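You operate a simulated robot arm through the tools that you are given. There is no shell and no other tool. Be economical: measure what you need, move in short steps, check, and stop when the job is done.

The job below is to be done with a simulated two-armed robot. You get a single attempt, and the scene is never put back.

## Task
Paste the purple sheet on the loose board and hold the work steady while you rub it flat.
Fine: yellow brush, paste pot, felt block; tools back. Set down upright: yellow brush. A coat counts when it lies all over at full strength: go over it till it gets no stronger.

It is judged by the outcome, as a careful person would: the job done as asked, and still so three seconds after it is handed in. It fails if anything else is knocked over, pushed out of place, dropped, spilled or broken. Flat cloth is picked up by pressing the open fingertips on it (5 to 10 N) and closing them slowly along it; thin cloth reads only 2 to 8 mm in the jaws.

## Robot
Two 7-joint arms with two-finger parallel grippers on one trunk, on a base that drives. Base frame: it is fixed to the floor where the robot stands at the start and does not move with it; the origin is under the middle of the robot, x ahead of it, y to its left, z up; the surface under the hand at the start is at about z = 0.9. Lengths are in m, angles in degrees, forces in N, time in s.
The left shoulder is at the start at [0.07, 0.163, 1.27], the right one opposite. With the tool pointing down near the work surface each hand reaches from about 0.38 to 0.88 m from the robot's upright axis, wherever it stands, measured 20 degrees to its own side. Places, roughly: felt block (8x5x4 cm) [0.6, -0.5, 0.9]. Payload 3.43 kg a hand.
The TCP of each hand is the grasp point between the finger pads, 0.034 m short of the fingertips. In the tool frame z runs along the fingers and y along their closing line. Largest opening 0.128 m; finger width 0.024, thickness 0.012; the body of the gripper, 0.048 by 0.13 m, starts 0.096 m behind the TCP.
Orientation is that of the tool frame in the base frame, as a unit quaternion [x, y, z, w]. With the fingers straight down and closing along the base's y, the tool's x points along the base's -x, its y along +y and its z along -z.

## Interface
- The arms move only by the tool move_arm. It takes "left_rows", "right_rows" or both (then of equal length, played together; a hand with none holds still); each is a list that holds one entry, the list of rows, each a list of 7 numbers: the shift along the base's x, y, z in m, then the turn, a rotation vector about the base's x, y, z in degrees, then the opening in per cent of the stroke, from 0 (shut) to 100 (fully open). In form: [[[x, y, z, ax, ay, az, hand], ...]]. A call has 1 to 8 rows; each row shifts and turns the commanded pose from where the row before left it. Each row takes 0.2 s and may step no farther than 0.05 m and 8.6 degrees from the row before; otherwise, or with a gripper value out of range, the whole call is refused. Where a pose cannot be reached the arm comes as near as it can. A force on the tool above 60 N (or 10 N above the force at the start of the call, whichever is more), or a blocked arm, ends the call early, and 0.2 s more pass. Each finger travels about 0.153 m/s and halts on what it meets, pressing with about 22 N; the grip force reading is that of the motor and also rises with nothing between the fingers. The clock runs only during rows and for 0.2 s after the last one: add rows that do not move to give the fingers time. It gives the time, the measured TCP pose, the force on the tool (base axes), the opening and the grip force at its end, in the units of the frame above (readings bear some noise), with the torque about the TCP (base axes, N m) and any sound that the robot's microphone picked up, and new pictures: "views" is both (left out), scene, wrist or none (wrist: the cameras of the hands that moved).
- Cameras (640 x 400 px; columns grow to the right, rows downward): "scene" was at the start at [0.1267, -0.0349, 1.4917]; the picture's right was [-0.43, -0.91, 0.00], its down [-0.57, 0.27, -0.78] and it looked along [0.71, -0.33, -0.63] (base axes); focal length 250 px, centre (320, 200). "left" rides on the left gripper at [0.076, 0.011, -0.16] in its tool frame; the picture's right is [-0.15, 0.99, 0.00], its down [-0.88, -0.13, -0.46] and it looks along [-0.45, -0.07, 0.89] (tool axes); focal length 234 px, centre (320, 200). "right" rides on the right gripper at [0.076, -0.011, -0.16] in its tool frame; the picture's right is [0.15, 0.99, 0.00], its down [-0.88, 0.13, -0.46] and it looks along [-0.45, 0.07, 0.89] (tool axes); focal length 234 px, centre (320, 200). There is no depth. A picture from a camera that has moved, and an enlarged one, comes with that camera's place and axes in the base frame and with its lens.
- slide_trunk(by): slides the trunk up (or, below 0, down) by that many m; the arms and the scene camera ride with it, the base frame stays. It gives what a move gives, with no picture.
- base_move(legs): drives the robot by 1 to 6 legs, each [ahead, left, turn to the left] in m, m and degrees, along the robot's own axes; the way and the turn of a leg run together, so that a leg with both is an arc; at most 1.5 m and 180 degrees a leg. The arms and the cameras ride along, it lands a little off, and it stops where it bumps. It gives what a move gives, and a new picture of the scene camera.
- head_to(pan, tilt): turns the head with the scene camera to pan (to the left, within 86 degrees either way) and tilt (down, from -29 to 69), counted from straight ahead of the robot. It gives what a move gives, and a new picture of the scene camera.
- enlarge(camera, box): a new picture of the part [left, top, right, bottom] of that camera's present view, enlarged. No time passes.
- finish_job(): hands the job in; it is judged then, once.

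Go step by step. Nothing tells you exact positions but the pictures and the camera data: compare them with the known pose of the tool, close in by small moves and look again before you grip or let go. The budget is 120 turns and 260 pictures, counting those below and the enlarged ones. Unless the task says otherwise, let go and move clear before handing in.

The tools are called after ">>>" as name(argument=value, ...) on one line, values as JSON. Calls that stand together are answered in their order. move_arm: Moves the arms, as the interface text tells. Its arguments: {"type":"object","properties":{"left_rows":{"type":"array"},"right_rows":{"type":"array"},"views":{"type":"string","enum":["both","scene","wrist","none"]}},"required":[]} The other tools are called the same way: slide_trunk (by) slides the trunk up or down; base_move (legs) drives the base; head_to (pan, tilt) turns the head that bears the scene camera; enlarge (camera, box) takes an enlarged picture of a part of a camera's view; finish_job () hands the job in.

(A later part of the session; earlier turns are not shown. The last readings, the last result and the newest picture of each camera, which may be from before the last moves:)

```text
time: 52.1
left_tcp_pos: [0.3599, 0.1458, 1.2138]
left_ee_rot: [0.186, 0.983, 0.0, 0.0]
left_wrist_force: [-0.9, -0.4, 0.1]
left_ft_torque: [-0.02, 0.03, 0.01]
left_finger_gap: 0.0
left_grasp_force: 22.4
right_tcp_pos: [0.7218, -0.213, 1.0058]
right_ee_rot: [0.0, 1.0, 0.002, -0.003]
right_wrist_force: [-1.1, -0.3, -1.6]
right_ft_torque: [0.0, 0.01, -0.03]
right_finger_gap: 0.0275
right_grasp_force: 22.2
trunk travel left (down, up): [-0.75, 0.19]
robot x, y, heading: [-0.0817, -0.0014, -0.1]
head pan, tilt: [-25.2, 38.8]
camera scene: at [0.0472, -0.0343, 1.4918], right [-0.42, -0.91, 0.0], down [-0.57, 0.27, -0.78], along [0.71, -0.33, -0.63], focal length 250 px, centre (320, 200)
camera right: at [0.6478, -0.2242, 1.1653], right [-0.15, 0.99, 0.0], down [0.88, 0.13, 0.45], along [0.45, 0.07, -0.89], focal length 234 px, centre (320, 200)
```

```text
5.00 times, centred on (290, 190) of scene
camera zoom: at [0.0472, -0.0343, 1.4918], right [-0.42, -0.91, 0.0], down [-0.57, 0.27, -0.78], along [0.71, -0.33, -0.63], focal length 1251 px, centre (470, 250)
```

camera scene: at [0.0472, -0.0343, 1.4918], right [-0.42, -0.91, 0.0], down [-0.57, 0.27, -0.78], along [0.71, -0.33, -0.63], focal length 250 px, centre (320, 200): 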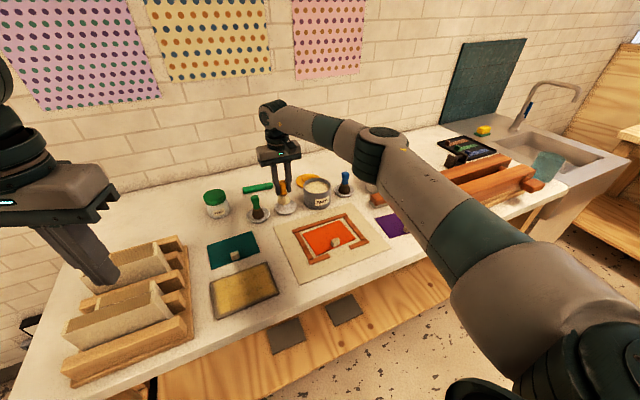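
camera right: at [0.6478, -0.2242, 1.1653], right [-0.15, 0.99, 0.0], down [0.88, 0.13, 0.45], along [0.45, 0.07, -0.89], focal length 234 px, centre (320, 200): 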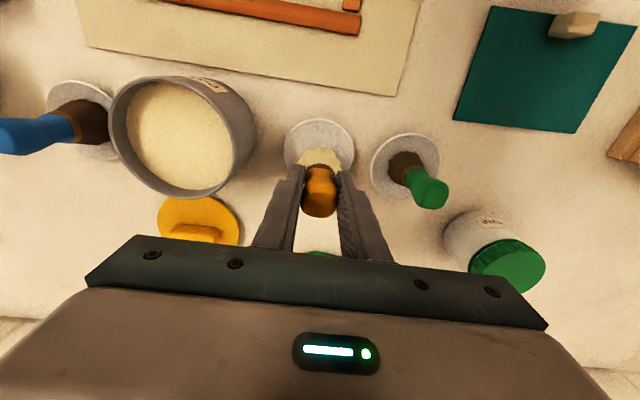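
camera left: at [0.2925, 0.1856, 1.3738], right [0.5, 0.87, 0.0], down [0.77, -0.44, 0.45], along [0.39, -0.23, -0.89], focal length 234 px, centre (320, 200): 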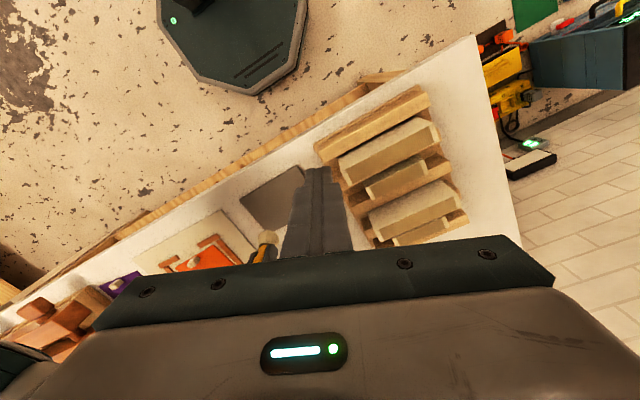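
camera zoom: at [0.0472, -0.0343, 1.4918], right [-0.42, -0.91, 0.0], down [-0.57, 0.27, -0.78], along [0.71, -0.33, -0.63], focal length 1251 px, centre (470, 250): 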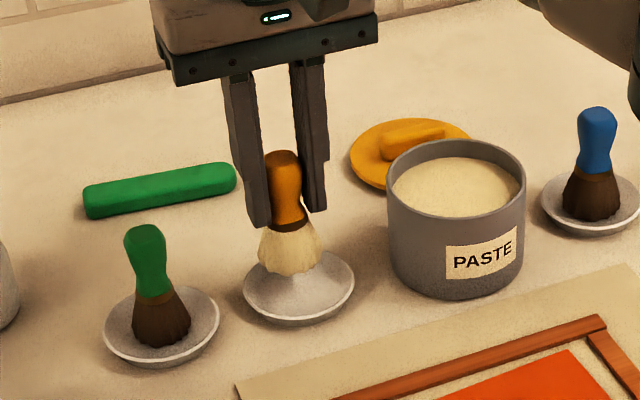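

Aligned over the dish. I lower until contact.

>>> move_arm(right_rows=[[[-0.001, 0, -0.016, 0, 0, 0, 5], [0, 0, -0.004, 0, 0, 0, 5], [0, 0, -0.002, 0, 0, 0, 5], [0, 0, -0.002, 0, 0, 0, 5], [0, 0, 0, 0, 0, 0, 5]]], views="none")

```text
time: 53.4
left_tcp_pos: [0.3588, 0.146, 1.2153]
left_ee_rot: [0.186, 0.982, 0.001, 0.0]
left_wrist_force: [-0.7, -0.4, 0.3]
left_ft_torque: [0.01, 0.02, -0.02]
left_finger_gap: 0.0
left_grasp_force: 22.5
right_tcp_pos: [0.7201, -0.2136, 0.9818]
right_ee_rot: [0.001, 1.0, 0.002, -0.001]
right_wrist_force: [-3.8, -5.0, 6.5]
right_ft_torque: [-0.25, 0.13, -0.04]
right_finger_gap: 0.0276
right_grasp_force: 22.0
trunk travel left (down, up): [-0.75, 0.19]
robot x, y, heading: [-0.0791, -0.004, -0.2]
head pan, tilt: [-25.2, 38.8]
```

Touching the dish. I open and rise straight up.

>>> move_arm(right_rows=[[[0, 0, 0, 0, 0, 0, 28], [0, 0, 0, 0, 0, 0, 45], [0, 0, 0.005, 0, 0, 0, 45], [0, 0, 0.03, 0, 0, 0, 45], [0, 0, 0.045, 0, 0, 0, 45], [-0.005, -0.01, 0.045, 0, 0, 0, 45]]])

>>> enlarge(camera="scene", box=[230, 150, 350, 230])

>>> enlarge(camera="scene", box=[350, 180, 470, 260])

```text
time: 54.8
left_tcp_pos: [0.3594, 0.1455, 1.2138]
left_ee_rot: [0.185, 0.983, 0.0, -0.001]
left_wrist_force: [0.3, 0.0, 0.2]
left_ft_torque: [0.0, -0.03, 0.02]
left_finger_gap: 0.0002
left_grasp_force: 22.5
right_tcp_pos: [0.7166, -0.2196, 1.108]
right_ee_rot: [0.0, 1.0, 0.002, -0.003]
right_wrist_force: [-1.1, 0.5, 0.8]
right_ft_torque: [0.03, -0.04, 0.0]
right_finger_gap: 0.0573
right_grasp_force: 0.0
trunk travel left (down, up): [-0.75, 0.19]
robot x, y, heading: [-0.079, 0.001, 0.2]
head pan, tilt: [-25.2, 38.8]
camera scene: at [0.046, -0.0353, 1.4918], right [-0.42, -0.91, 0.0], down [-0.57, 0.27, -0.78], along [0.71, -0.33, -0.63], focal length 250 px, centre (320, 200)
camera right: at [0.6417, -0.2299, 1.2665], right [-0.15, 0.99, 0.0], down [0.88, 0.13, 0.45], along [0.45, 0.07, -0.89], focal length 234 px, centre (320, 200)
```

scene: 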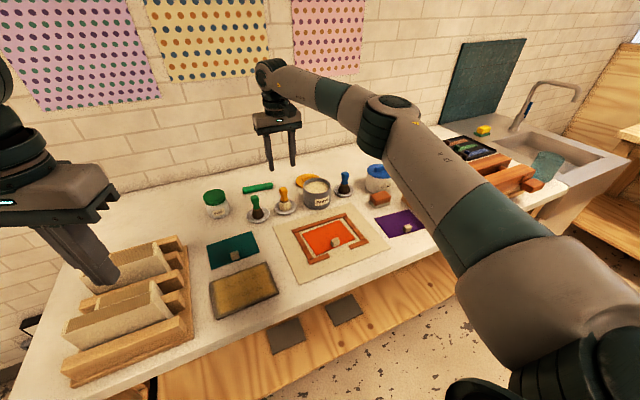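
right: 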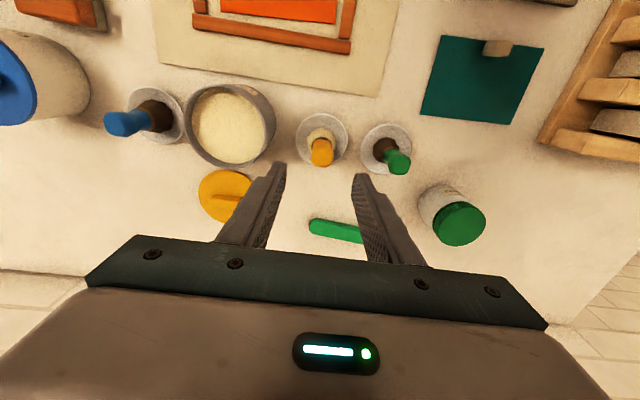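

```text
5.00 times, centred on (290, 190) of scene
camera zoom: at [0.046, -0.0353, 1.4918], right [-0.42, -0.91, 0.0], down [-0.57, 0.27, -0.78], along [0.71, -0.33, -0.63], focal length 1251 px, centre (470, 250)
```

zoom: 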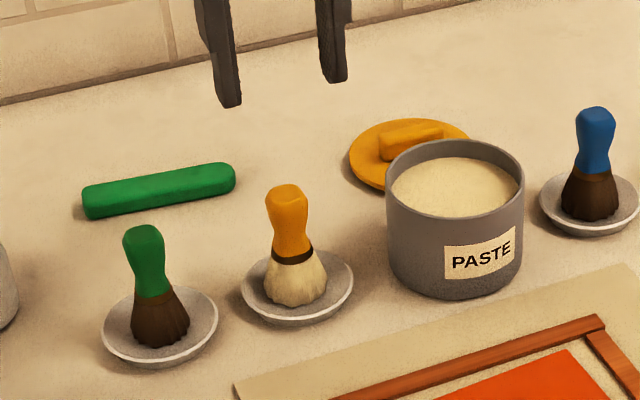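

```text
5.00 times, centred on (410, 220) of scene
camera zoom: at [0.046, -0.0353, 1.4918], right [-0.42, -0.91, 0.0], down [-0.57, 0.27, -0.78], along [0.71, -0.33, -0.63], focal length 1251 px, centre (-130, 100)
```

zoom: 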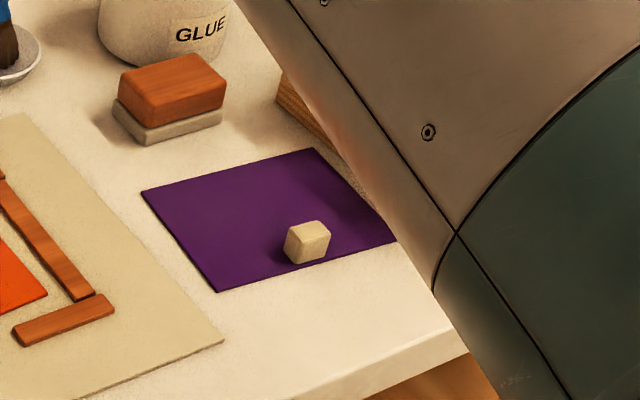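

The brush stands upright in its dish. Next I go above the pale tab of the purple sheet, at about [0.448, -0.535].

>>> move_arm(right_rows=[[[-0.0335, -0.0365, 0, 0, 0, 0, 45], [-0.0335, -0.0365, 0, 0, 0, 0, 45], [-0.0335, -0.0365, 0, 0, 0, 0, 45], [-0.0335, -0.0365, 0, 0, 0, 0, 45], [-0.0335, -0.0365, 0, 0, 0, 0, 45], [-0.0335, -0.0365, 0, 0, 0, 0, 45], [-0.0335, -0.0365, 0, 0, 0, 0, 45], [-0.0335, -0.0365, 0, 0, 0, 0, 45]]], views="none")

>>> move_arm(right_rows=[[[0, -0.023, -0.04, 0, 0, 0, 45], [0, 0, -0.02, 0, 0, 0, 45], [0, 0, 0, 0, 0, 0, 45]]])

>>> enlarge(camera="right", box=[200, 60, 440, 210])

```text
time: 56.5
left_tcp_pos: [0.3573, 0.1442, 1.2149]
left_ee_rot: [0.185, 0.983, 0.0, -0.001]
left_wrist_force: [-0.6, 0.0, 0.4]
left_ft_torque: [0.02, -0.06, 0.04]
left_finger_gap: 0.0
left_grasp_force: 21.8
right_tcp_pos: [0.4436, -0.5159, 1.1048]
right_ee_rot: [0.0, 1.0, 0.004, -0.002]
right_wrist_force: [-0.7, -0.2, 0.5]
right_ft_torque: [0.02, -0.03, 0.03]
right_finger_gap: 0.0574
right_grasp_force: 0.0
trunk travel left (down, up): [-0.75, 0.19]
robot x, y, heading: [-0.0806, 0.0015, 0.2]
head pan, tilt: [-25.2, 38.8]
```

```text
time: 57.4
left_tcp_pos: [0.3618, 0.1461, 1.2145]
left_ee_rot: [0.186, 0.983, 0.0, -0.001]
left_wrist_force: [-0.3, 0.3, -0.6]
left_ft_torque: [-0.01, 0.0, -0.02]
left_finger_gap: 0.0
left_grasp_force: 21.6
right_tcp_pos: [0.4463, -0.5394, 1.0465]
right_ee_rot: [0.0, 1.0, 0.002, -0.002]
right_wrist_force: [-0.4, -0.3, 0.1]
right_ft_torque: [0.01, -0.02, -0.01]
right_finger_gap: 0.0577
right_grasp_force: 0.0
trunk travel left (down, up): [-0.75, 0.19]
robot x, y, heading: [-0.0766, -0.0003, 0.2]
head pan, tilt: [-25.2, 38.8]
camera scene: at [0.0475, -0.0342, 1.4917], right [-0.42, -0.91, 0.0], down [-0.57, 0.27, -0.78], along [0.71, -0.33, -0.63], focal length 250 px, centre (320, 200)
camera right: at [0.3733, -0.5492, 1.2055], right [-0.15, 0.99, 0.0], down [0.88, 0.13, 0.45], along [0.45, 0.07, -0.89], focal length 234 px, centre (320, 200)
```

scene: 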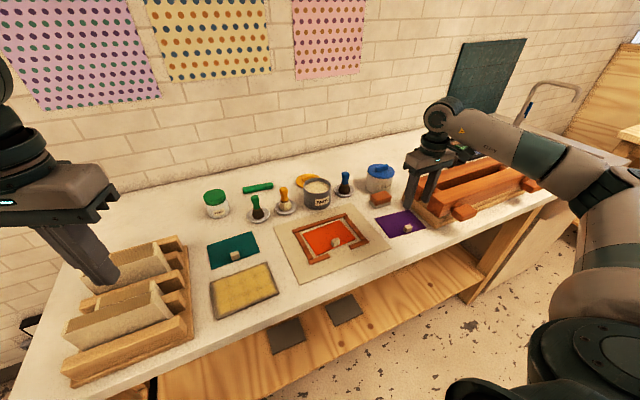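
right: 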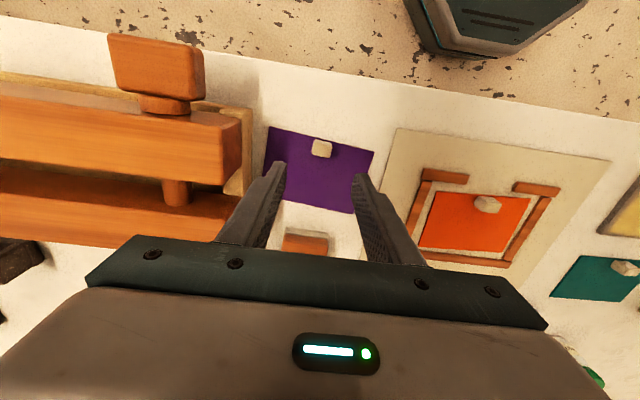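

```text
2.67 times, centred on (320, 135) of right
camera zoom: at [0.3733, -0.5492, 1.2055], right [-0.15, 0.99, 0.0], down [0.88, 0.13, 0.45], along [0.45, 0.07, -0.89], focal length 624 px, centre (320, 373)
```

zoom: 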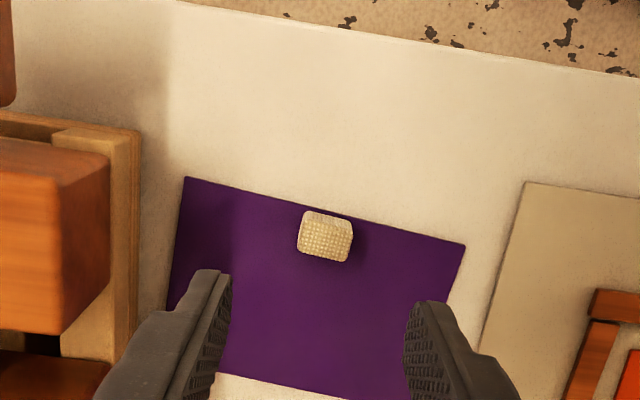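

The tab is at [0.448, -0.535], the sheet centre about [0.488, -0.538], turned -4.5°. I align the hand to it and go down, stopping about 3 mm above the sheet.

>>> move_arm(right_rows=[[[0.0015, 0.0045, -0.03, 0, 0, -4.5, 38], [0, 0, -0.035, 0, 0, 0, 38], [0, 0, -0.028, 0, 0, 0, 38], [0, 0, -0.009, 0, 0, 0, 38], [0, 0, 0, 0, 0, 0, 38]]])

>>> enlarge(camera="right", box=[220, 80, 420, 220])

```text
time: 58.5
left_tcp_pos: [0.36, 0.1448, 1.2138]
left_ee_rot: [0.186, 0.983, 0.001, -0.001]
left_wrist_force: [0.6, -0.8, -0.5]
left_ft_torque: [0.0, 0.03, 0.01]
left_finger_gap: 0.0
left_grasp_force: 22.1
right_tcp_pos: [0.4488, -0.5328, 0.9433]
right_ee_rot: [0.039, 0.999, 0.002, -0.002]
right_wrist_force: [-0.1, 0.9, 0.4]
right_ft_torque: [-0.05, -0.01, 0.01]
right_finger_gap: 0.0486
right_grasp_force: 0.1
trunk travel left (down, up): [-0.75, 0.19]
robot x, y, heading: [-0.0772, -0.0018, 0.4]
head pan, tilt: [-25.2, 38.8]
camera scene: at [0.0468, -0.0352, 1.4918], right [-0.42, -0.91, 0.0], down [-0.57, 0.27, -0.78], along [0.71, -0.33, -0.63], focal length 250 px, centre (320, 200)
camera right: at [0.3738, -0.5384, 1.1028], right [-0.07, 1.0, 0.0], down [0.89, 0.06, 0.45], along [0.45, 0.03, -0.89], focal length 234 px, centre (320, 200)
```

scene: 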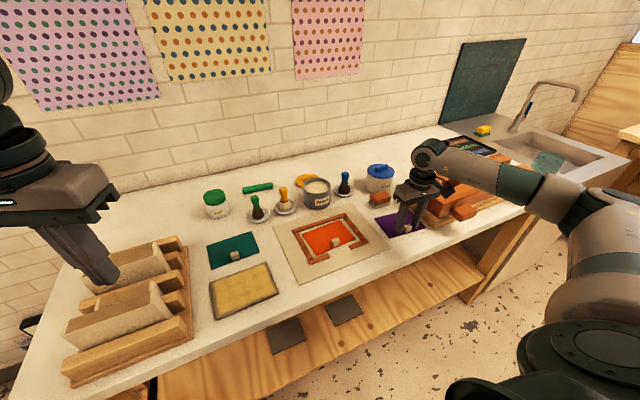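
right: 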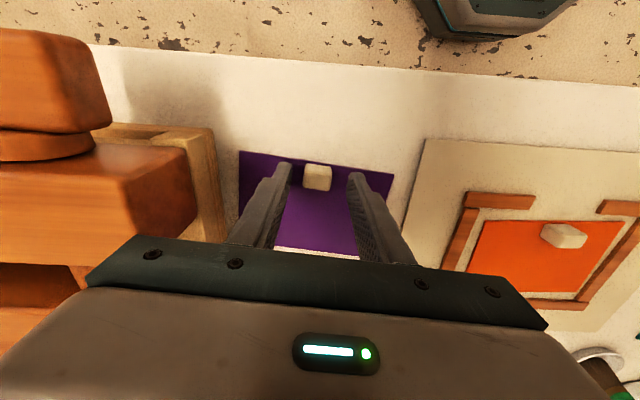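

```text
2.86 times, centred on (320, 150) of right
camera zoom: at [0.3738, -0.5384, 1.1028], right [-0.07, 1.0, 0.0], down [0.89, 0.06, 0.45], along [0.45, 0.03, -0.89], focal length 669 px, centre (320, 343)
```

zoom: 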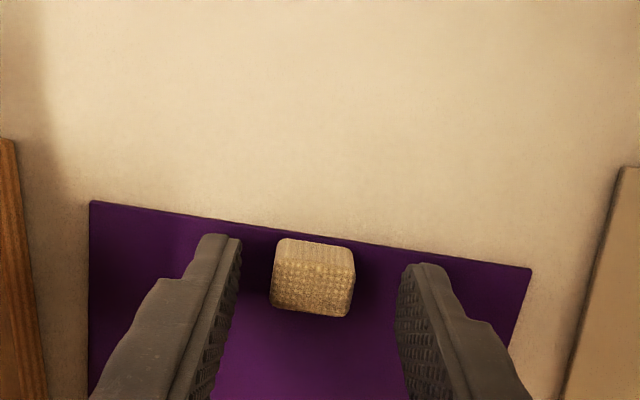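

>>> move_arm(right_rows=[[[-0.0015, -0.0025, -0.005, 0, 0, 0, 38], [0, 0, 0, 0, 0, 0, 28], [0, 0, 0, 0, 0, 0, 20], [0, 0, 0, 0, 0, 0, 12], [0, 0, 0, 0, 0, 0, 5], [0, 0, 0, 0, 0, 0, 5]]], views="none")

```text
time: 60.0
left_tcp_pos: [0.3605, 0.1466, 1.2144]
left_ee_rot: [0.186, 0.983, 0.0, -0.001]
left_wrist_force: [-0.8, 0.5, 0.9]
left_ft_torque: [0.0, 0.0, -0.01]
left_finger_gap: 0.0001
left_grasp_force: 22.3
right_tcp_pos: [0.4473, -0.5365, 0.939]
right_ee_rot: [0.04, 0.999, 0.002, -0.002]
right_wrist_force: [0.0, 0.4, -0.1]
right_ft_torque: [0.0, 0.04, -0.01]
right_finger_gap: 0.0227
right_grasp_force: 22.0
trunk travel left (down, up): [-0.75, 0.19]
robot x, y, heading: [-0.0758, -0.0024, 0.3]
head pan, tilt: [-25.2, 38.8]
```

Tab gripped at 23 mm. I lift slowly and look at whether the sheet comes along.

>>> move_arm(right_rows=[[[0, 0, 0.02, 0, 0, 0, 5], [0, 0, 0.03, 0, 0, 0, 5], [0, 0, 0.04, 0, 0, 0, 5], [0, 0, 0.03, 0, 0, 0, 5]]])

>>> enlarge(camera="scene", box=[340, 150, 500, 270])

```text
time: 61.0
left_tcp_pos: [0.3597, 0.1466, 1.2135]
left_ee_rot: [0.186, 0.983, 0.0, -0.001]
left_wrist_force: [-0.4, -0.1, -1.2]
left_ft_torque: [0.01, 0.03, -0.02]
left_finger_gap: 0.0
left_grasp_force: 21.8
right_tcp_pos: [0.4494, -0.5366, 1.0583]
right_ee_rot: [0.04, 0.999, 0.001, -0.003]
right_wrist_force: [-0.2, -0.5, -0.9]
right_ft_torque: [0.0, 0.0, 0.0]
right_finger_gap: 0.0229
right_grasp_force: 22.3
trunk travel left (down, up): [-0.75, 0.19]
robot x, y, heading: [-0.0806, 0.0013, -0.1]
head pan, tilt: [-25.2, 38.8]
camera scene: at [0.0469, -0.0348, 1.4917], right [-0.42, -0.91, 0.0], down [-0.57, 0.27, -0.78], along [0.71, -0.33, -0.63], focal length 250 px, centre (320, 200)
camera right: at [0.3745, -0.5419, 1.2183], right [-0.07, 1.0, 0.0], down [0.89, 0.06, 0.45], along [0.45, 0.03, -0.89], focal length 234 px, centre (320, 200)
```

scene: 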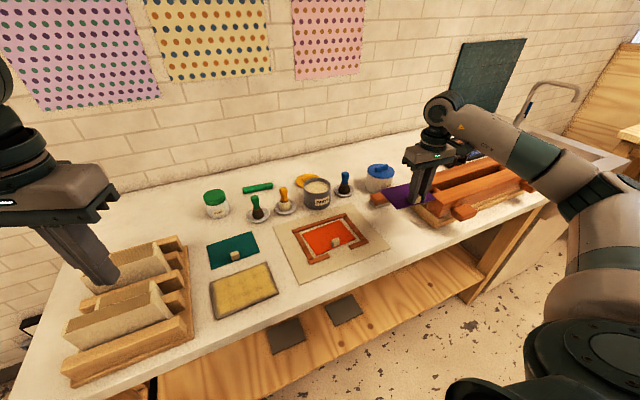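
right: 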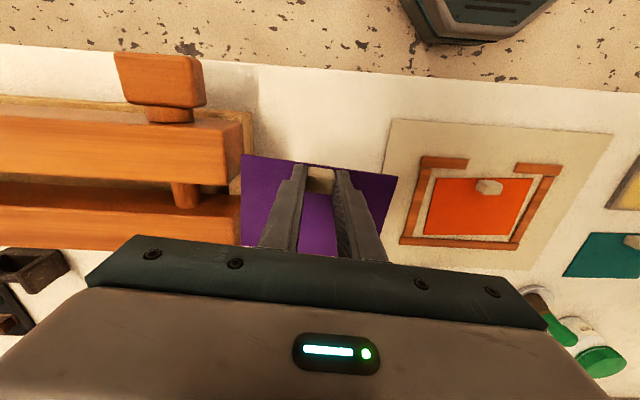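

```text
3.33 times, centred on (420, 210) of scene
camera zoom: at [0.0469, -0.0348, 1.4917], right [-0.42, -0.91, 0.0], down [-0.57, 0.27, -0.78], along [0.71, -0.33, -0.63], focal length 834 px, centre (-13, 167)
```

zoom: 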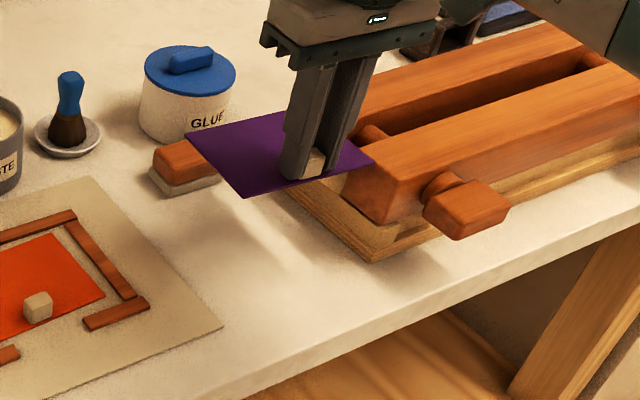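

The sheet is stiff and came up flat with the tab. I carry it toward the board, turning it as I go.

>>> move_arm(right_rows=[[[-0.0025, 0.048, 0, 0, 0, 0.8, 5], [-0.0025, 0.048, 0, 0, 0, 0.8, 5], [-0.0025, 0.048, 0, 0, 0, 0.8, 5], [-0.0025, 0.048, 0, 0, 0, 0.8, 5], [-0.0025, 0.048, 0, 0, 0, 0.8, 5], [-0.0025, 0.048, 0, 0, 0, 0.8, 5], [-0.0025, 0.048, 0, 0, 0, 0.8, 5], [-0.0025, 0.048, 0, 0, 0, 0.8, 5]]])

>>> enlarge(camera="right", box=[300, 60, 540, 240])

```text
time: 62.8
left_tcp_pos: [0.3618, 0.1478, 1.2143]
left_ee_rot: [0.185, 0.983, -0.001, -0.001]
left_wrist_force: [0.4, 0.3, -0.5]
left_ft_torque: [-0.04, -0.02, 0.0]
left_finger_gap: 0.0
left_grasp_force: 22.3
right_tcp_pos: [0.4275, -0.1473, 1.0597]
right_ee_rot: [-0.015, 1.0, 0.002, -0.003]
right_wrist_force: [-0.1, 0.5, -0.2]
right_ft_torque: [-0.05, -0.01, -0.01]
right_finger_gap: 0.0225
right_grasp_force: 21.9
trunk travel left (down, up): [-0.75, 0.19]
robot x, y, heading: [-0.0771, -0.0026, 0.0]
head pan, tilt: [-25.2, 38.8]
camera scene: at [0.0478, -0.0324, 1.4917], right [-0.42, -0.91, 0.0], down [-0.57, 0.26, -0.78], along [0.71, -0.33, -0.63], focal length 250 px, centre (320, 200)
camera right: at [0.3542, -0.1612, 1.2192], right [-0.18, 0.98, 0.0], down [0.88, 0.16, 0.45], along [0.44, 0.08, -0.89], focal length 234 px, centre (320, 200)
```

scene: 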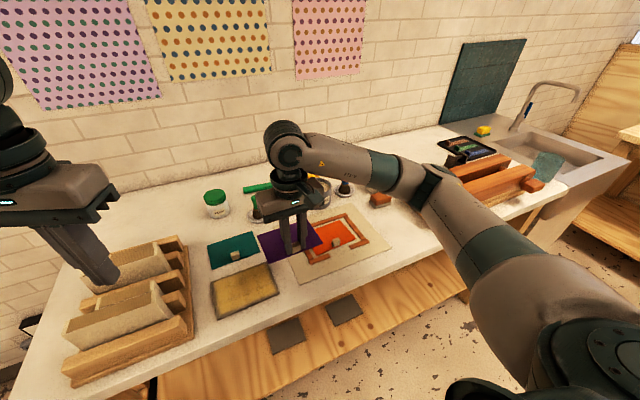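
right: 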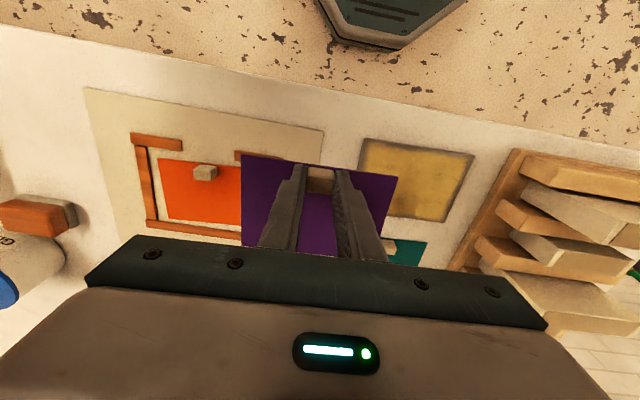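

```text
2.22 times, centred on (420, 150) of right
camera zoom: at [0.3542, -0.1612, 1.2192], right [-0.18, 0.98, 0.0], down [0.88, 0.16, 0.45], along [0.44, 0.08, -0.89], focal length 520 px, centre (98, 311)
```

zoom: 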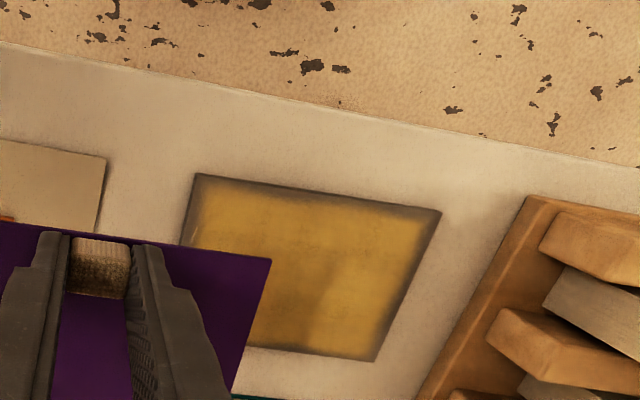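

Board centre reads [0.461, -0.011], yaw about +2°. I bring the sheet above it and lower to about 3 cm over the board for a check.

>>> move_arm(right_rows=[[[-0.0023, 0.0446, 0, 0, 0, 0.2, 5], [-0.0023, 0.0446, 0, 0, 0, 0, 5], [-0.0023, 0.0446, 0, 0, 0, 0, 5], [0, 0, -0.045, 0, 0, 0, 5], [0, 0, -0.04, 0, 0, 0, 5], [0, 0, 0, 0, 0, 0, 5]]])

>>> enlarge(camera="right", box=[180, 100, 460, 280])

>>> enlarge(camera="scene", box=[185, 230, 315, 330])

```text
time: 64.2
left_tcp_pos: [0.3596, 0.1456, 1.2143]
left_ee_rot: [0.185, 0.983, 0.0, -0.001]
left_wrist_force: [-0.5, -0.5, 0.2]
left_ft_torque: [-0.01, -0.05, -0.02]
left_finger_gap: 0.0002
left_grasp_force: 21.8
right_tcp_pos: [0.4193, -0.0173, 0.9721]
right_ee_rot: [-0.018, 1.0, 0.002, -0.002]
right_wrist_force: [0.0, 0.5, 0.2]
right_ft_torque: [0.01, 0.01, -0.02]
right_finger_gap: 0.0228
right_grasp_force: 22.1
trunk travel left (down, up): [-0.75, 0.19]
robot x, y, heading: [-0.0793, 0.0009, 0.1]
head pan, tilt: [-25.2, 38.8]
camera scene: at [0.0467, -0.0344, 1.4918], right [-0.42, -0.91, 0.0], down [-0.57, 0.27, -0.78], along [0.71, -0.33, -0.63], focal length 250 px, centre (320, 200)
camera right: at [0.346, -0.0322, 1.1317], right [-0.18, 0.98, 0.0], down [0.88, 0.16, 0.45], along [0.44, 0.09, -0.89], focal length 234 px, centre (320, 200)
```

scene: 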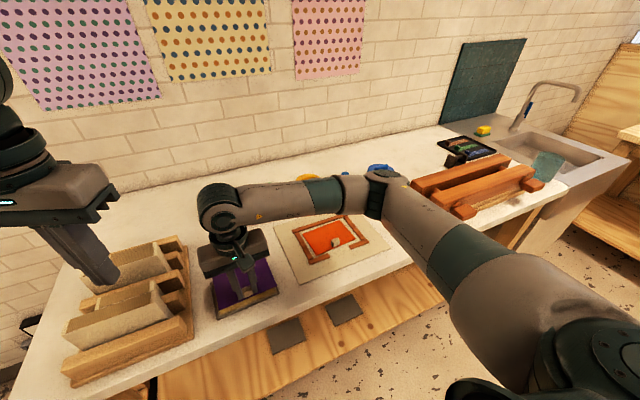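
right: 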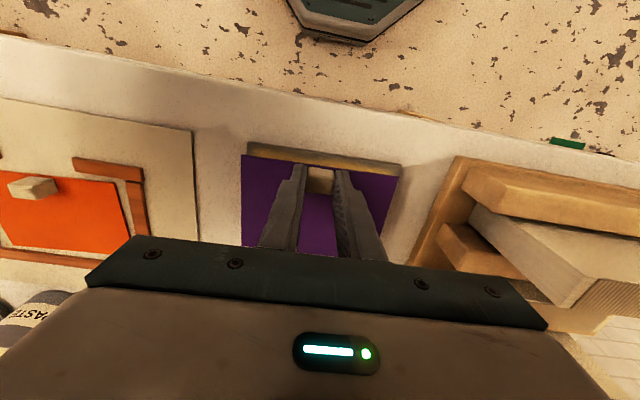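

```text
2.22 times, centred on (320, 190) of right
camera zoom: at [0.346, -0.0322, 1.1317], right [-0.18, 0.98, 0.0], down [0.88, 0.16, 0.45], along [0.44, 0.09, -0.89], focal length 520 px, centre (320, 222)
```

zoom: 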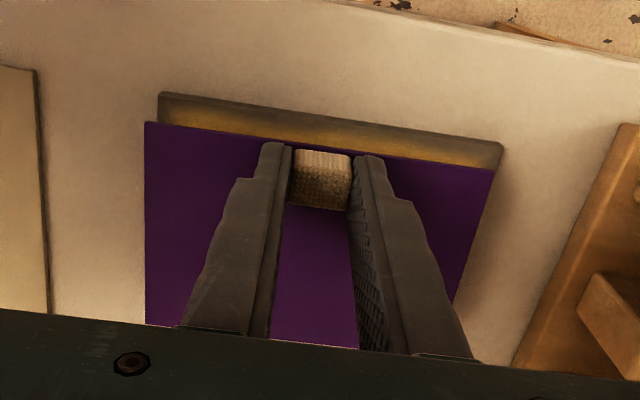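

```text
4.00 times, centred on (250, 280) of scene
camera zoom: at [0.0467, -0.0344, 1.4918], right [-0.42, -0.91, 0.0], down [-0.57, 0.27, -0.78], along [0.71, -0.33, -0.63], focal length 1000 px, centre (600, -120)
```

zoom: 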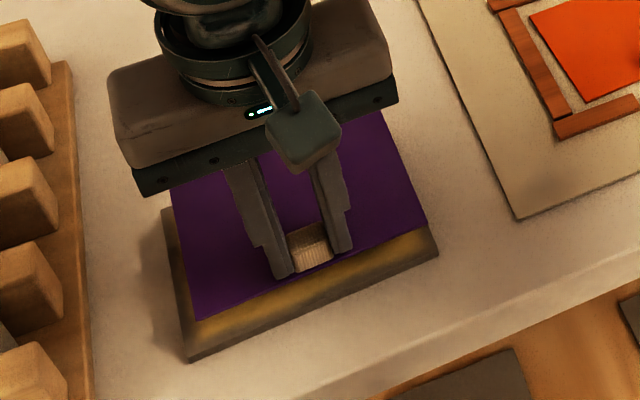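

The sheet needs about 3 mm more in x and 5 mm in y to be centred. I correct and lower to the board in small steps.

>>> move_arm(right_rows=[[[0.003, 0.005, 0, 0, 0, -0.4, 5], [0, 0, 0, 0, 0, 0, 5], [0, 0, -0.015, 0, 0, 0, 5], [0, 0, -0.006, 0, 0, 0, 5]]])

>>> enlarge(camera="right", box=[180, 100, 460, 280])

>>> enlarge(camera="scene", box=[185, 230, 315, 330])

```text
time: 65.2
left_tcp_pos: [0.3608, 0.1458, 1.2136]
left_ee_rot: [0.185, 0.983, 0.0, -0.001]
left_wrist_force: [-0.3, -0.6, -0.3]
left_ft_torque: [-0.02, 0.02, -0.02]
left_finger_gap: 0.0
left_grasp_force: 22.3
right_tcp_pos: [0.4257, -0.0127, 0.9526]
right_ee_rot: [-0.014, 1.0, 0.002, -0.002]
right_wrist_force: [0.5, 0.1, -0.5]
right_ft_torque: [0.02, 0.01, -0.01]
right_finger_gap: 0.0228
right_grasp_force: 21.9
trunk travel left (down, up): [-0.75, 0.19]
robot x, y, heading: [-0.0792, -0.002, 0.2]
head pan, tilt: [-25.2, 38.8]
camera scene: at [0.0471, -0.0346, 1.4918], right [-0.42, -0.91, 0.0], down [-0.57, 0.27, -0.78], along [0.71, -0.33, -0.63], focal length 250 px, centre (320, 200)
camera right: at [0.351, -0.0257, 1.1113], right [-0.17, 0.98, 0.0], down [0.88, 0.15, 0.45], along [0.44, 0.08, -0.89], focal length 234 px, centre (320, 200)
```

scene: 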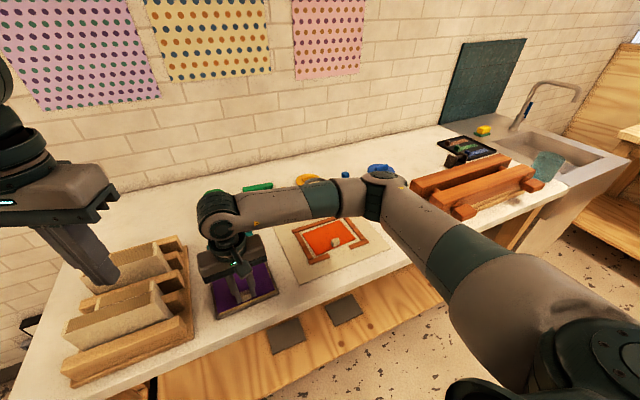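
right: 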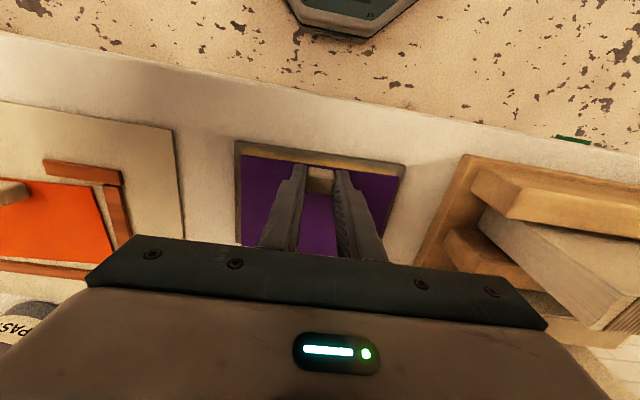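

```text
2.22 times, centred on (320, 190) of right
camera zoom: at [0.351, -0.0257, 1.1113], right [-0.17, 0.98, 0.0], down [0.88, 0.15, 0.45], along [0.44, 0.08, -0.89], focal length 520 px, centre (320, 222)
```

zoom: 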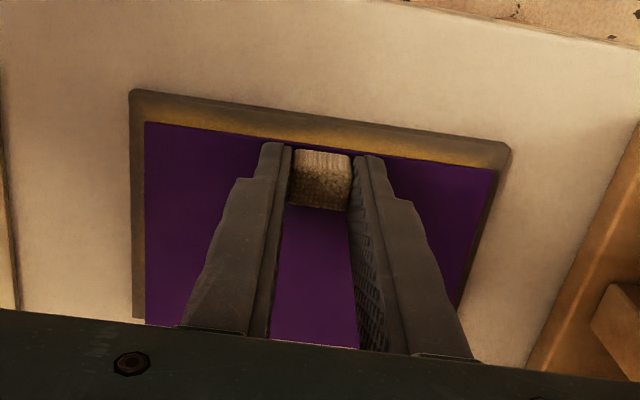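

```text
4.00 times, centred on (250, 280) of scene
camera zoom: at [0.0471, -0.0346, 1.4918], right [-0.42, -0.91, 0.0], down [-0.57, 0.27, -0.78], along [0.71, -0.33, -0.63], focal length 1000 px, centre (600, -120)
```

zoom: 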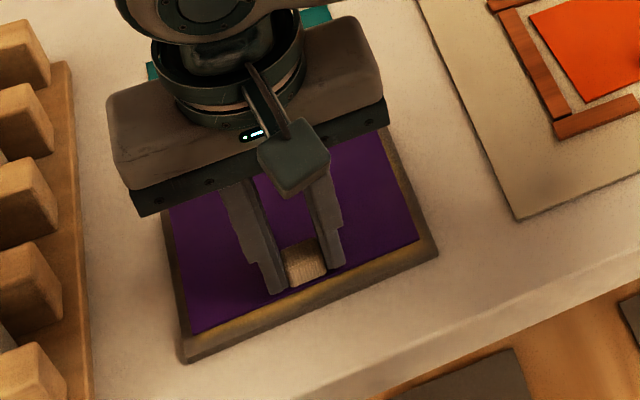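

Centred with even 8 mm margins. I lower the last centimetre to contact.

>>> move_arm(right_rows=[[[0, 0, -0.005, 0, 0, -0.4, 5], [0, 0, -0.003, 0, 0, 0, 5], [0, 0, -0.002, 0, 0, 0, 5], [0, 0, 0, 0, 0, 0, 5]]], views="none")

```text
time: 66.2
left_tcp_pos: [0.3585, 0.1449, 1.2134]
left_ee_rot: [0.186, 0.983, 0.002, -0.001]
left_wrist_force: [0.0, 0.3, -0.4]
left_ft_torque: [-0.03, 0.02, 0.03]
left_finger_gap: 0.0
left_grasp_force: 21.9
right_tcp_pos: [0.424, -0.0119, 0.9429]
right_ee_rot: [-0.01, 1.0, 0.002, 0.0]
right_wrist_force: [3.0, -0.9, 26.5]
right_ft_torque: [-0.16, -0.06, 0.0]
right_finger_gap: 0.0228
right_grasp_force: 21.7
trunk travel left (down, up): [-0.75, 0.19]
robot x, y, heading: [-0.0783, 0.0012, 0.1]
head pan, tilt: [-25.2, 38.8]
```

Pressing at 26 N. I ease up slightly, open the fingers and rise to look.

>>> move_arm(right_rows=[[[0, 0, 0.001, 0, 0, 0, 5], [0, 0, 0, 0, 0, 0, 22], [0, 0, 0, 0, 0, 0, 35], [0, 0, 0.01, 0, 0, 0, 35], [0, 0, 0.04, 0, 0, 0, 40], [0.01, -0.03, 0.03, 0, 0, 0, 40], [0.02, -0.04, 0.02, 0, 0, 0, 40]]])

>>> enlarge(camera="scene", box=[195, 250, 295, 330])

```text
time: 67.8
left_tcp_pos: [0.3607, 0.1442, 1.2145]
left_ee_rot: [0.185, 0.983, 0.001, -0.001]
left_wrist_force: [-0.7, -0.4, 1.3]
left_ft_torque: [0.03, -0.02, -0.01]
left_finger_gap: 0.0001
left_grasp_force: 21.6
right_tcp_pos: [0.4524, -0.0833, 1.0457]
right_ee_rot: [-0.011, 1.0, 0.003, -0.003]
right_wrist_force: [0.2, -1.3, 1.0]
right_ft_torque: [0.06, 0.0, 0.02]
right_finger_gap: 0.0515
right_grasp_force: 0.0
trunk travel left (down, up): [-0.75, 0.19]
robot x, y, heading: [-0.0816, -0.0033, 0.2]
head pan, tilt: [-25.2, 38.8]
camera scene: at [0.047, -0.0375, 1.4916], right [-0.42, -0.91, 0.0], down [-0.57, 0.27, -0.78], along [0.71, -0.33, -0.63], focal length 250 px, centre (320, 200)
camera right: at [0.3789, -0.0967, 1.2055], right [-0.17, 0.99, 0.01], down [0.88, 0.15, 0.45], along [0.44, 0.08, -0.89], focal length 234 px, centre (320, 200)
```

scene: 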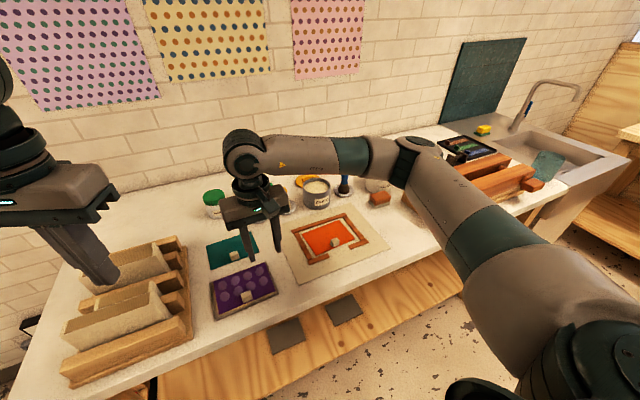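
right: 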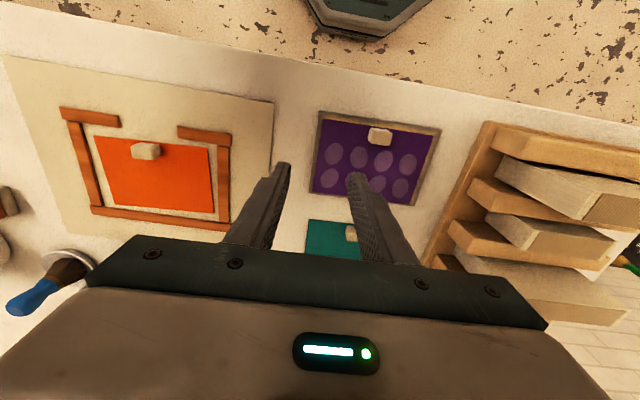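

```text
5.00 times, centred on (245, 290) of scene
camera zoom: at [0.047, -0.0375, 1.4916], right [-0.42, -0.91, 0.0], down [-0.57, 0.27, -0.78], along [0.71, -0.33, -0.63], focal length 1251 px, centre (695, -250)
```

zoom: 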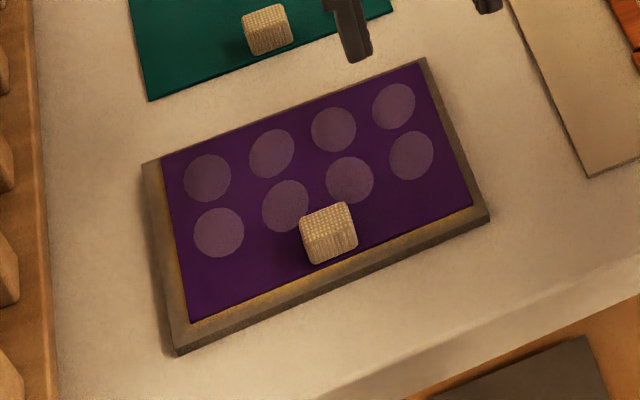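

The sheet is laid squarely and shows eight air bubbles to be rubbed out. Next the felt block: I go above it at about [0.60, -0.52].

>>> move_arm(right_rows=[[[0.0148, -0.0435, 0.008, 0, 0, 0, 60], [0.0148, -0.0435, 0.008, 0, 0, 0, 60], [0.0148, -0.0435, 0.008, 0, 0, 0, 60], [0.0148, -0.0435, 0.008, 0, 0, 0, 60], [0.0148, -0.0435, 0, 0, 0, 0, 60], [0.0148, -0.0435, 0, 0, 0, 0, 60], [0.0148, -0.0435, 0, 0, 0, 0, 60], [0.0148, -0.0435, 0, 0, 0, 0, 60]]], views="none")

>>> move_arm(right_rows=[[[0.014, -0.0435, 0, 0, 0, 0, 60], [0.014, -0.0435, 0, 0, 0, 0, 60], [0, 0, 0, 0, 0, 0, 60]]])

>>> enlarge(camera="right", box=[200, 60, 440, 210])

```text
time: 69.5
left_tcp_pos: [0.3595, 0.145, 1.2143]
left_ee_rot: [0.186, 0.983, 0.001, -0.001]
left_wrist_force: [-1.1, 0.2, 0.1]
left_ft_torque: [0.0, 0.02, -0.03]
left_finger_gap: 0.0001
left_grasp_force: 21.5
right_tcp_pos: [0.5726, -0.4327, 1.0767]
right_ee_rot: [-0.011, 1.0, 0.003, -0.003]
right_wrist_force: [0.4, -0.2, 0.0]
right_ft_torque: [0.05, -0.01, 0.01]
right_finger_gap: 0.0768
right_grasp_force: 0.1
trunk travel left (down, up): [-0.75, 0.19]
robot x, y, heading: [-0.079, -0.0009, -0.1]
head pan, tilt: [-25.2, 38.8]
```

```text
time: 70.3
left_tcp_pos: [0.3599, 0.1472, 1.2138]
left_ee_rot: [0.186, 0.983, 0.001, -0.001]
left_wrist_force: [0.1, -0.2, 0.1]
left_ft_torque: [-0.01, 0.02, 0.02]
left_finger_gap: 0.0
left_grasp_force: 22.1
right_tcp_pos: [0.599, -0.5182, 1.0772]
right_ee_rot: [-0.011, 1.0, 0.002, -0.002]
right_wrist_force: [1.1, -0.1, 0.1]
right_ft_torque: [-0.02, 0.01, 0.0]
right_finger_gap: 0.0768
right_grasp_force: 0.0
trunk travel left (down, up): [-0.75, 0.19]
robot x, y, heading: [-0.0811, -0.0013, 0.1]
head pan, tilt: [-25.2, 38.8]
camera scene: at [0.0469, -0.0339, 1.4918], right [-0.42, -0.91, 0.0], down [-0.57, 0.26, -0.78], along [0.71, -0.33, -0.63], focal length 250 px, centre (320, 200)
camera right: at [0.5262, -0.5313, 1.2364], right [-0.17, 0.99, 0.0], down [0.88, 0.15, 0.45], along [0.45, 0.08, -0.89], focal length 234 px, centre (320, 200)
```

scene: 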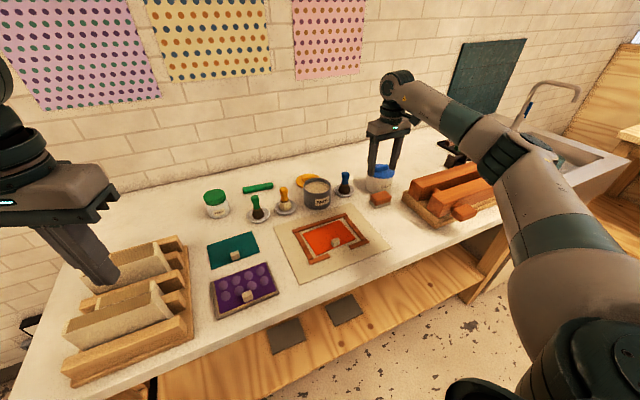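
right: 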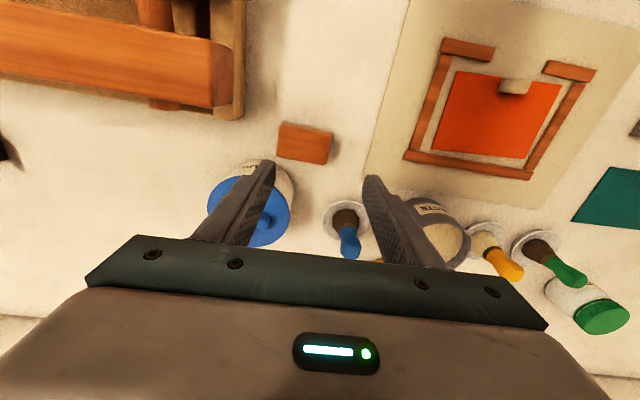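

```text
2.67 times, centred on (320, 135) of right
camera zoom: at [0.5262, -0.5313, 1.2364], right [-0.17, 0.99, 0.0], down [0.88, 0.15, 0.45], along [0.45, 0.08, -0.89], focal length 624 px, centre (320, 373)
```

zoom: 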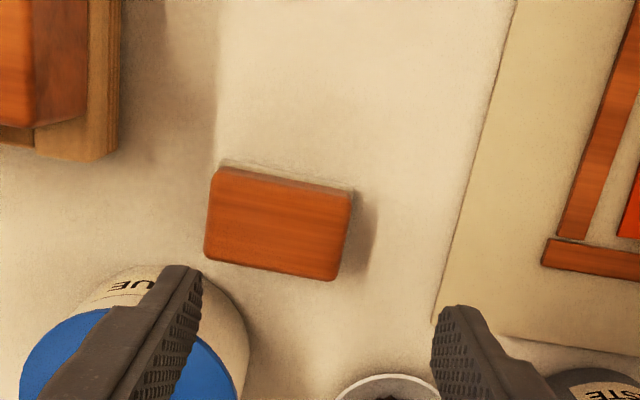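

The felt block lies with its long side along y, centre near [0.601, -0.537]. I open wide, shift over it and go down part way to check.

>>> move_arm(right_rows=[[[0.002, -0.018, -0.02, 0, 0, -0.6, 85], [0, 0, -0.04, 0, 0, 0, 85], [0, 0, 0, 0, 0, 0, 85]]])

>>> enlarge(camera="right", box=[200, 60, 440, 210])

>>> enlarge(camera="scene", box=[330, 120, 450, 220])

```text
time: 71.2
left_tcp_pos: [0.3603, 0.1459, 1.2142]
left_ee_rot: [0.186, 0.983, 0.0, -0.001]
left_wrist_force: [0.3, -0.7, 0.3]
left_ft_torque: [-0.02, 0.02, -0.02]
left_finger_gap: 0.0002
left_grasp_force: 22.3
right_tcp_pos: [0.6049, -0.5361, 1.0155]
right_ee_rot: [-0.006, 1.0, 0.001, -0.002]
right_wrist_force: [-0.7, -0.5, -1.1]
right_ft_torque: [-0.03, -0.01, 0.01]
right_finger_gap: 0.1091
right_grasp_force: 0.1
trunk travel left (down, up): [-0.75, 0.19]
robot x, y, heading: [-0.0786, -0.0023, 0.0]
head pan, tilt: [-25.2, 38.8]
camera scene: at [0.0466, -0.0348, 1.4918], right [-0.42, -0.91, 0.0], down [-0.57, 0.27, -0.78], along [0.71, -0.33, -0.63], focal length 250 px, centre (320, 200)
camera right: at [0.5301, -0.5481, 1.1748], right [-0.16, 0.99, 0.0], down [0.88, 0.14, 0.45], along [0.45, 0.07, -0.89], focal length 234 px, centre (320, 200)
```

scene: 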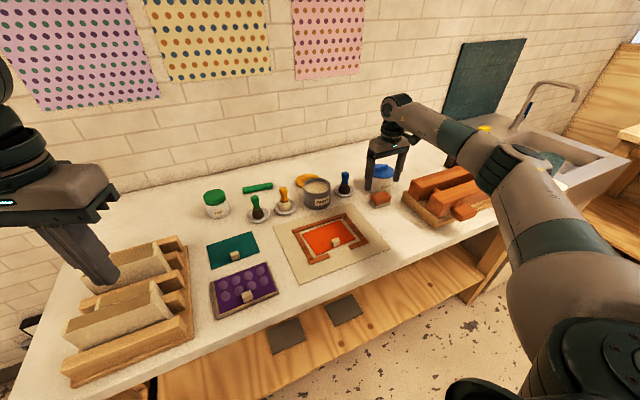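
right: 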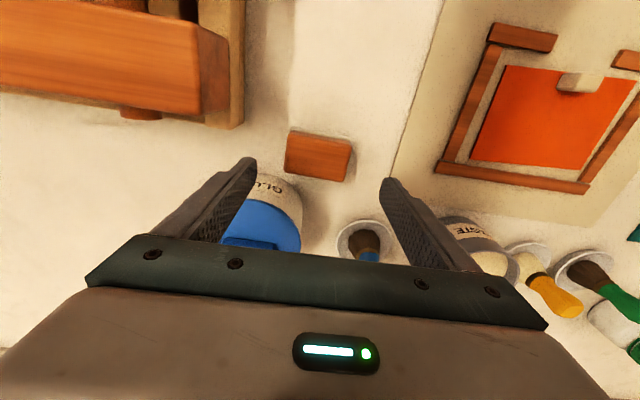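

```text
2.67 times, centred on (320, 135) of right
camera zoom: at [0.5301, -0.5481, 1.1748], right [-0.16, 0.99, 0.0], down [0.88, 0.14, 0.45], along [0.45, 0.07, -0.89], focal length 624 px, centre (320, 373)
```

zoom: 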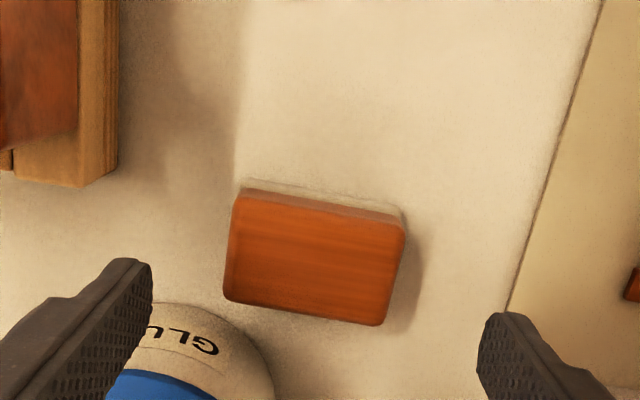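

```text
4.00 times, centred on (390, 170) of scene
camera zoom: at [0.0466, -0.0348, 1.4918], right [-0.42, -0.91, 0.0], down [-0.57, 0.27, -0.78], along [0.71, -0.33, -0.63], focal length 1000 px, centre (40, 320)
```

zoom: 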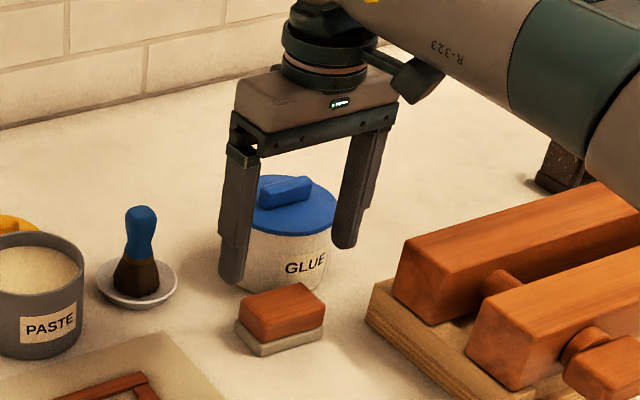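

Centre confirmed at [0.600, -0.540], yaw 0°, clear of the glue pot. I go down and close on the wooden part.

>>> move_arm(right_rows=[[[-0.004, -0.0035, -0.02, 0, 0, -0.6, 85], [0, 0, -0.03, 0, 0, 0, 85], [0, 0, -0.018, 0, 0, 0, 85], [0, 0, 0, 0, 0, 0, 70], [0, 0, 0, 0, 0, 0, 55], [0, 0, 0, 0, 0, 0, 42], [0, 0, 0, 0, 0, 0, 42]]])

>>> enlarge(camera="scene", box=[330, 120, 450, 220])

```text
time: 72.8
left_tcp_pos: [0.3603, 0.1457, 1.2131]
left_ee_rot: [0.185, 0.983, 0.0, -0.001]
left_wrist_force: [0.2, 0.3, -1.0]
left_ft_torque: [0.0, 0.01, -0.01]
left_finger_gap: 0.0
left_grasp_force: 21.8
right_tcp_pos: [0.5987, -0.5372, 0.9493]
right_ee_rot: [-0.001, 1.0, 0.002, -0.002]
right_wrist_force: [0.0, -0.5, 0.2]
right_ft_torque: [-0.05, -0.03, -0.01]
right_finger_gap: 0.0674
right_grasp_force: 22.3
trunk travel left (down, up): [-0.75, 0.19]
robot x, y, heading: [-0.0828, 0.0001, 0.1]
head pan, tilt: [-25.2, 38.8]
camera scene: at [0.0471, -0.0351, 1.4917], right [-0.42, -0.91, 0.0], down [-0.57, 0.27, -0.78], along [0.71, -0.33, -0.63], focal length 250 px, centre (320, 200)
camera right: at [0.5246, -0.5492, 1.1083], right [-0.15, 0.99, 0.0], down [0.88, 0.13, 0.45], along [0.45, 0.07, -0.89], focal length 234 px, centre (320, 200)
```

scene: 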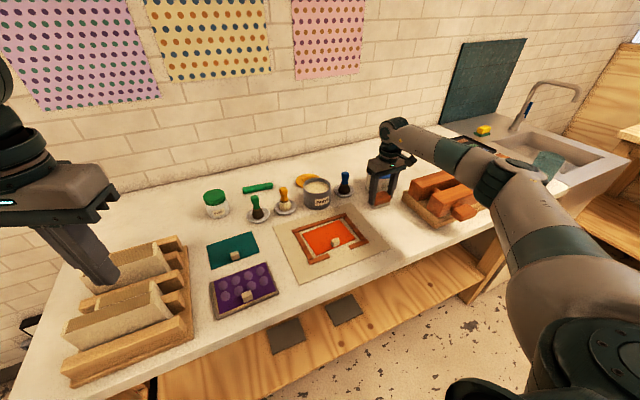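
right: 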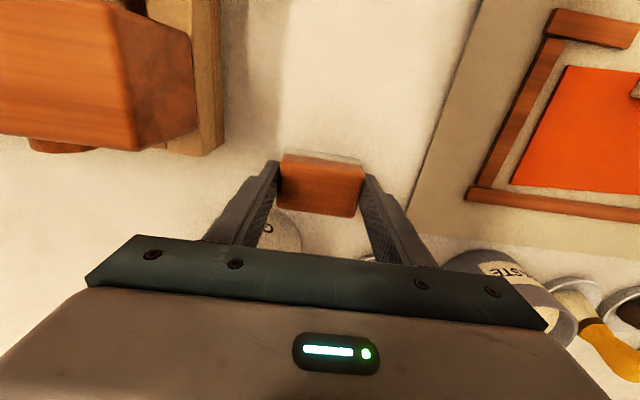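

```text
4.00 times, centred on (390, 170) of scene
camera zoom: at [0.0471, -0.0351, 1.4917], right [-0.42, -0.91, 0.0], down [-0.57, 0.27, -0.78], along [0.71, -0.33, -0.63], focal length 1000 px, centre (40, 320)
```

zoom: 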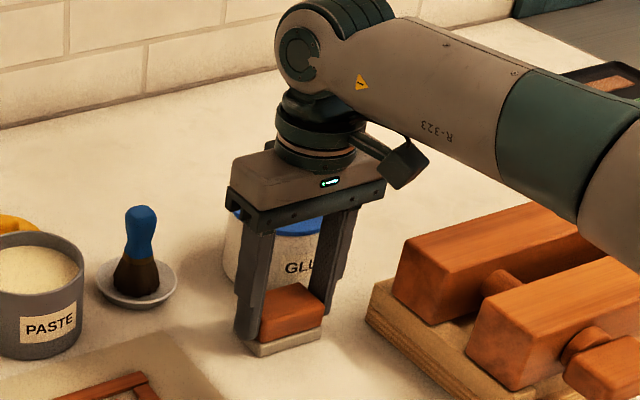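

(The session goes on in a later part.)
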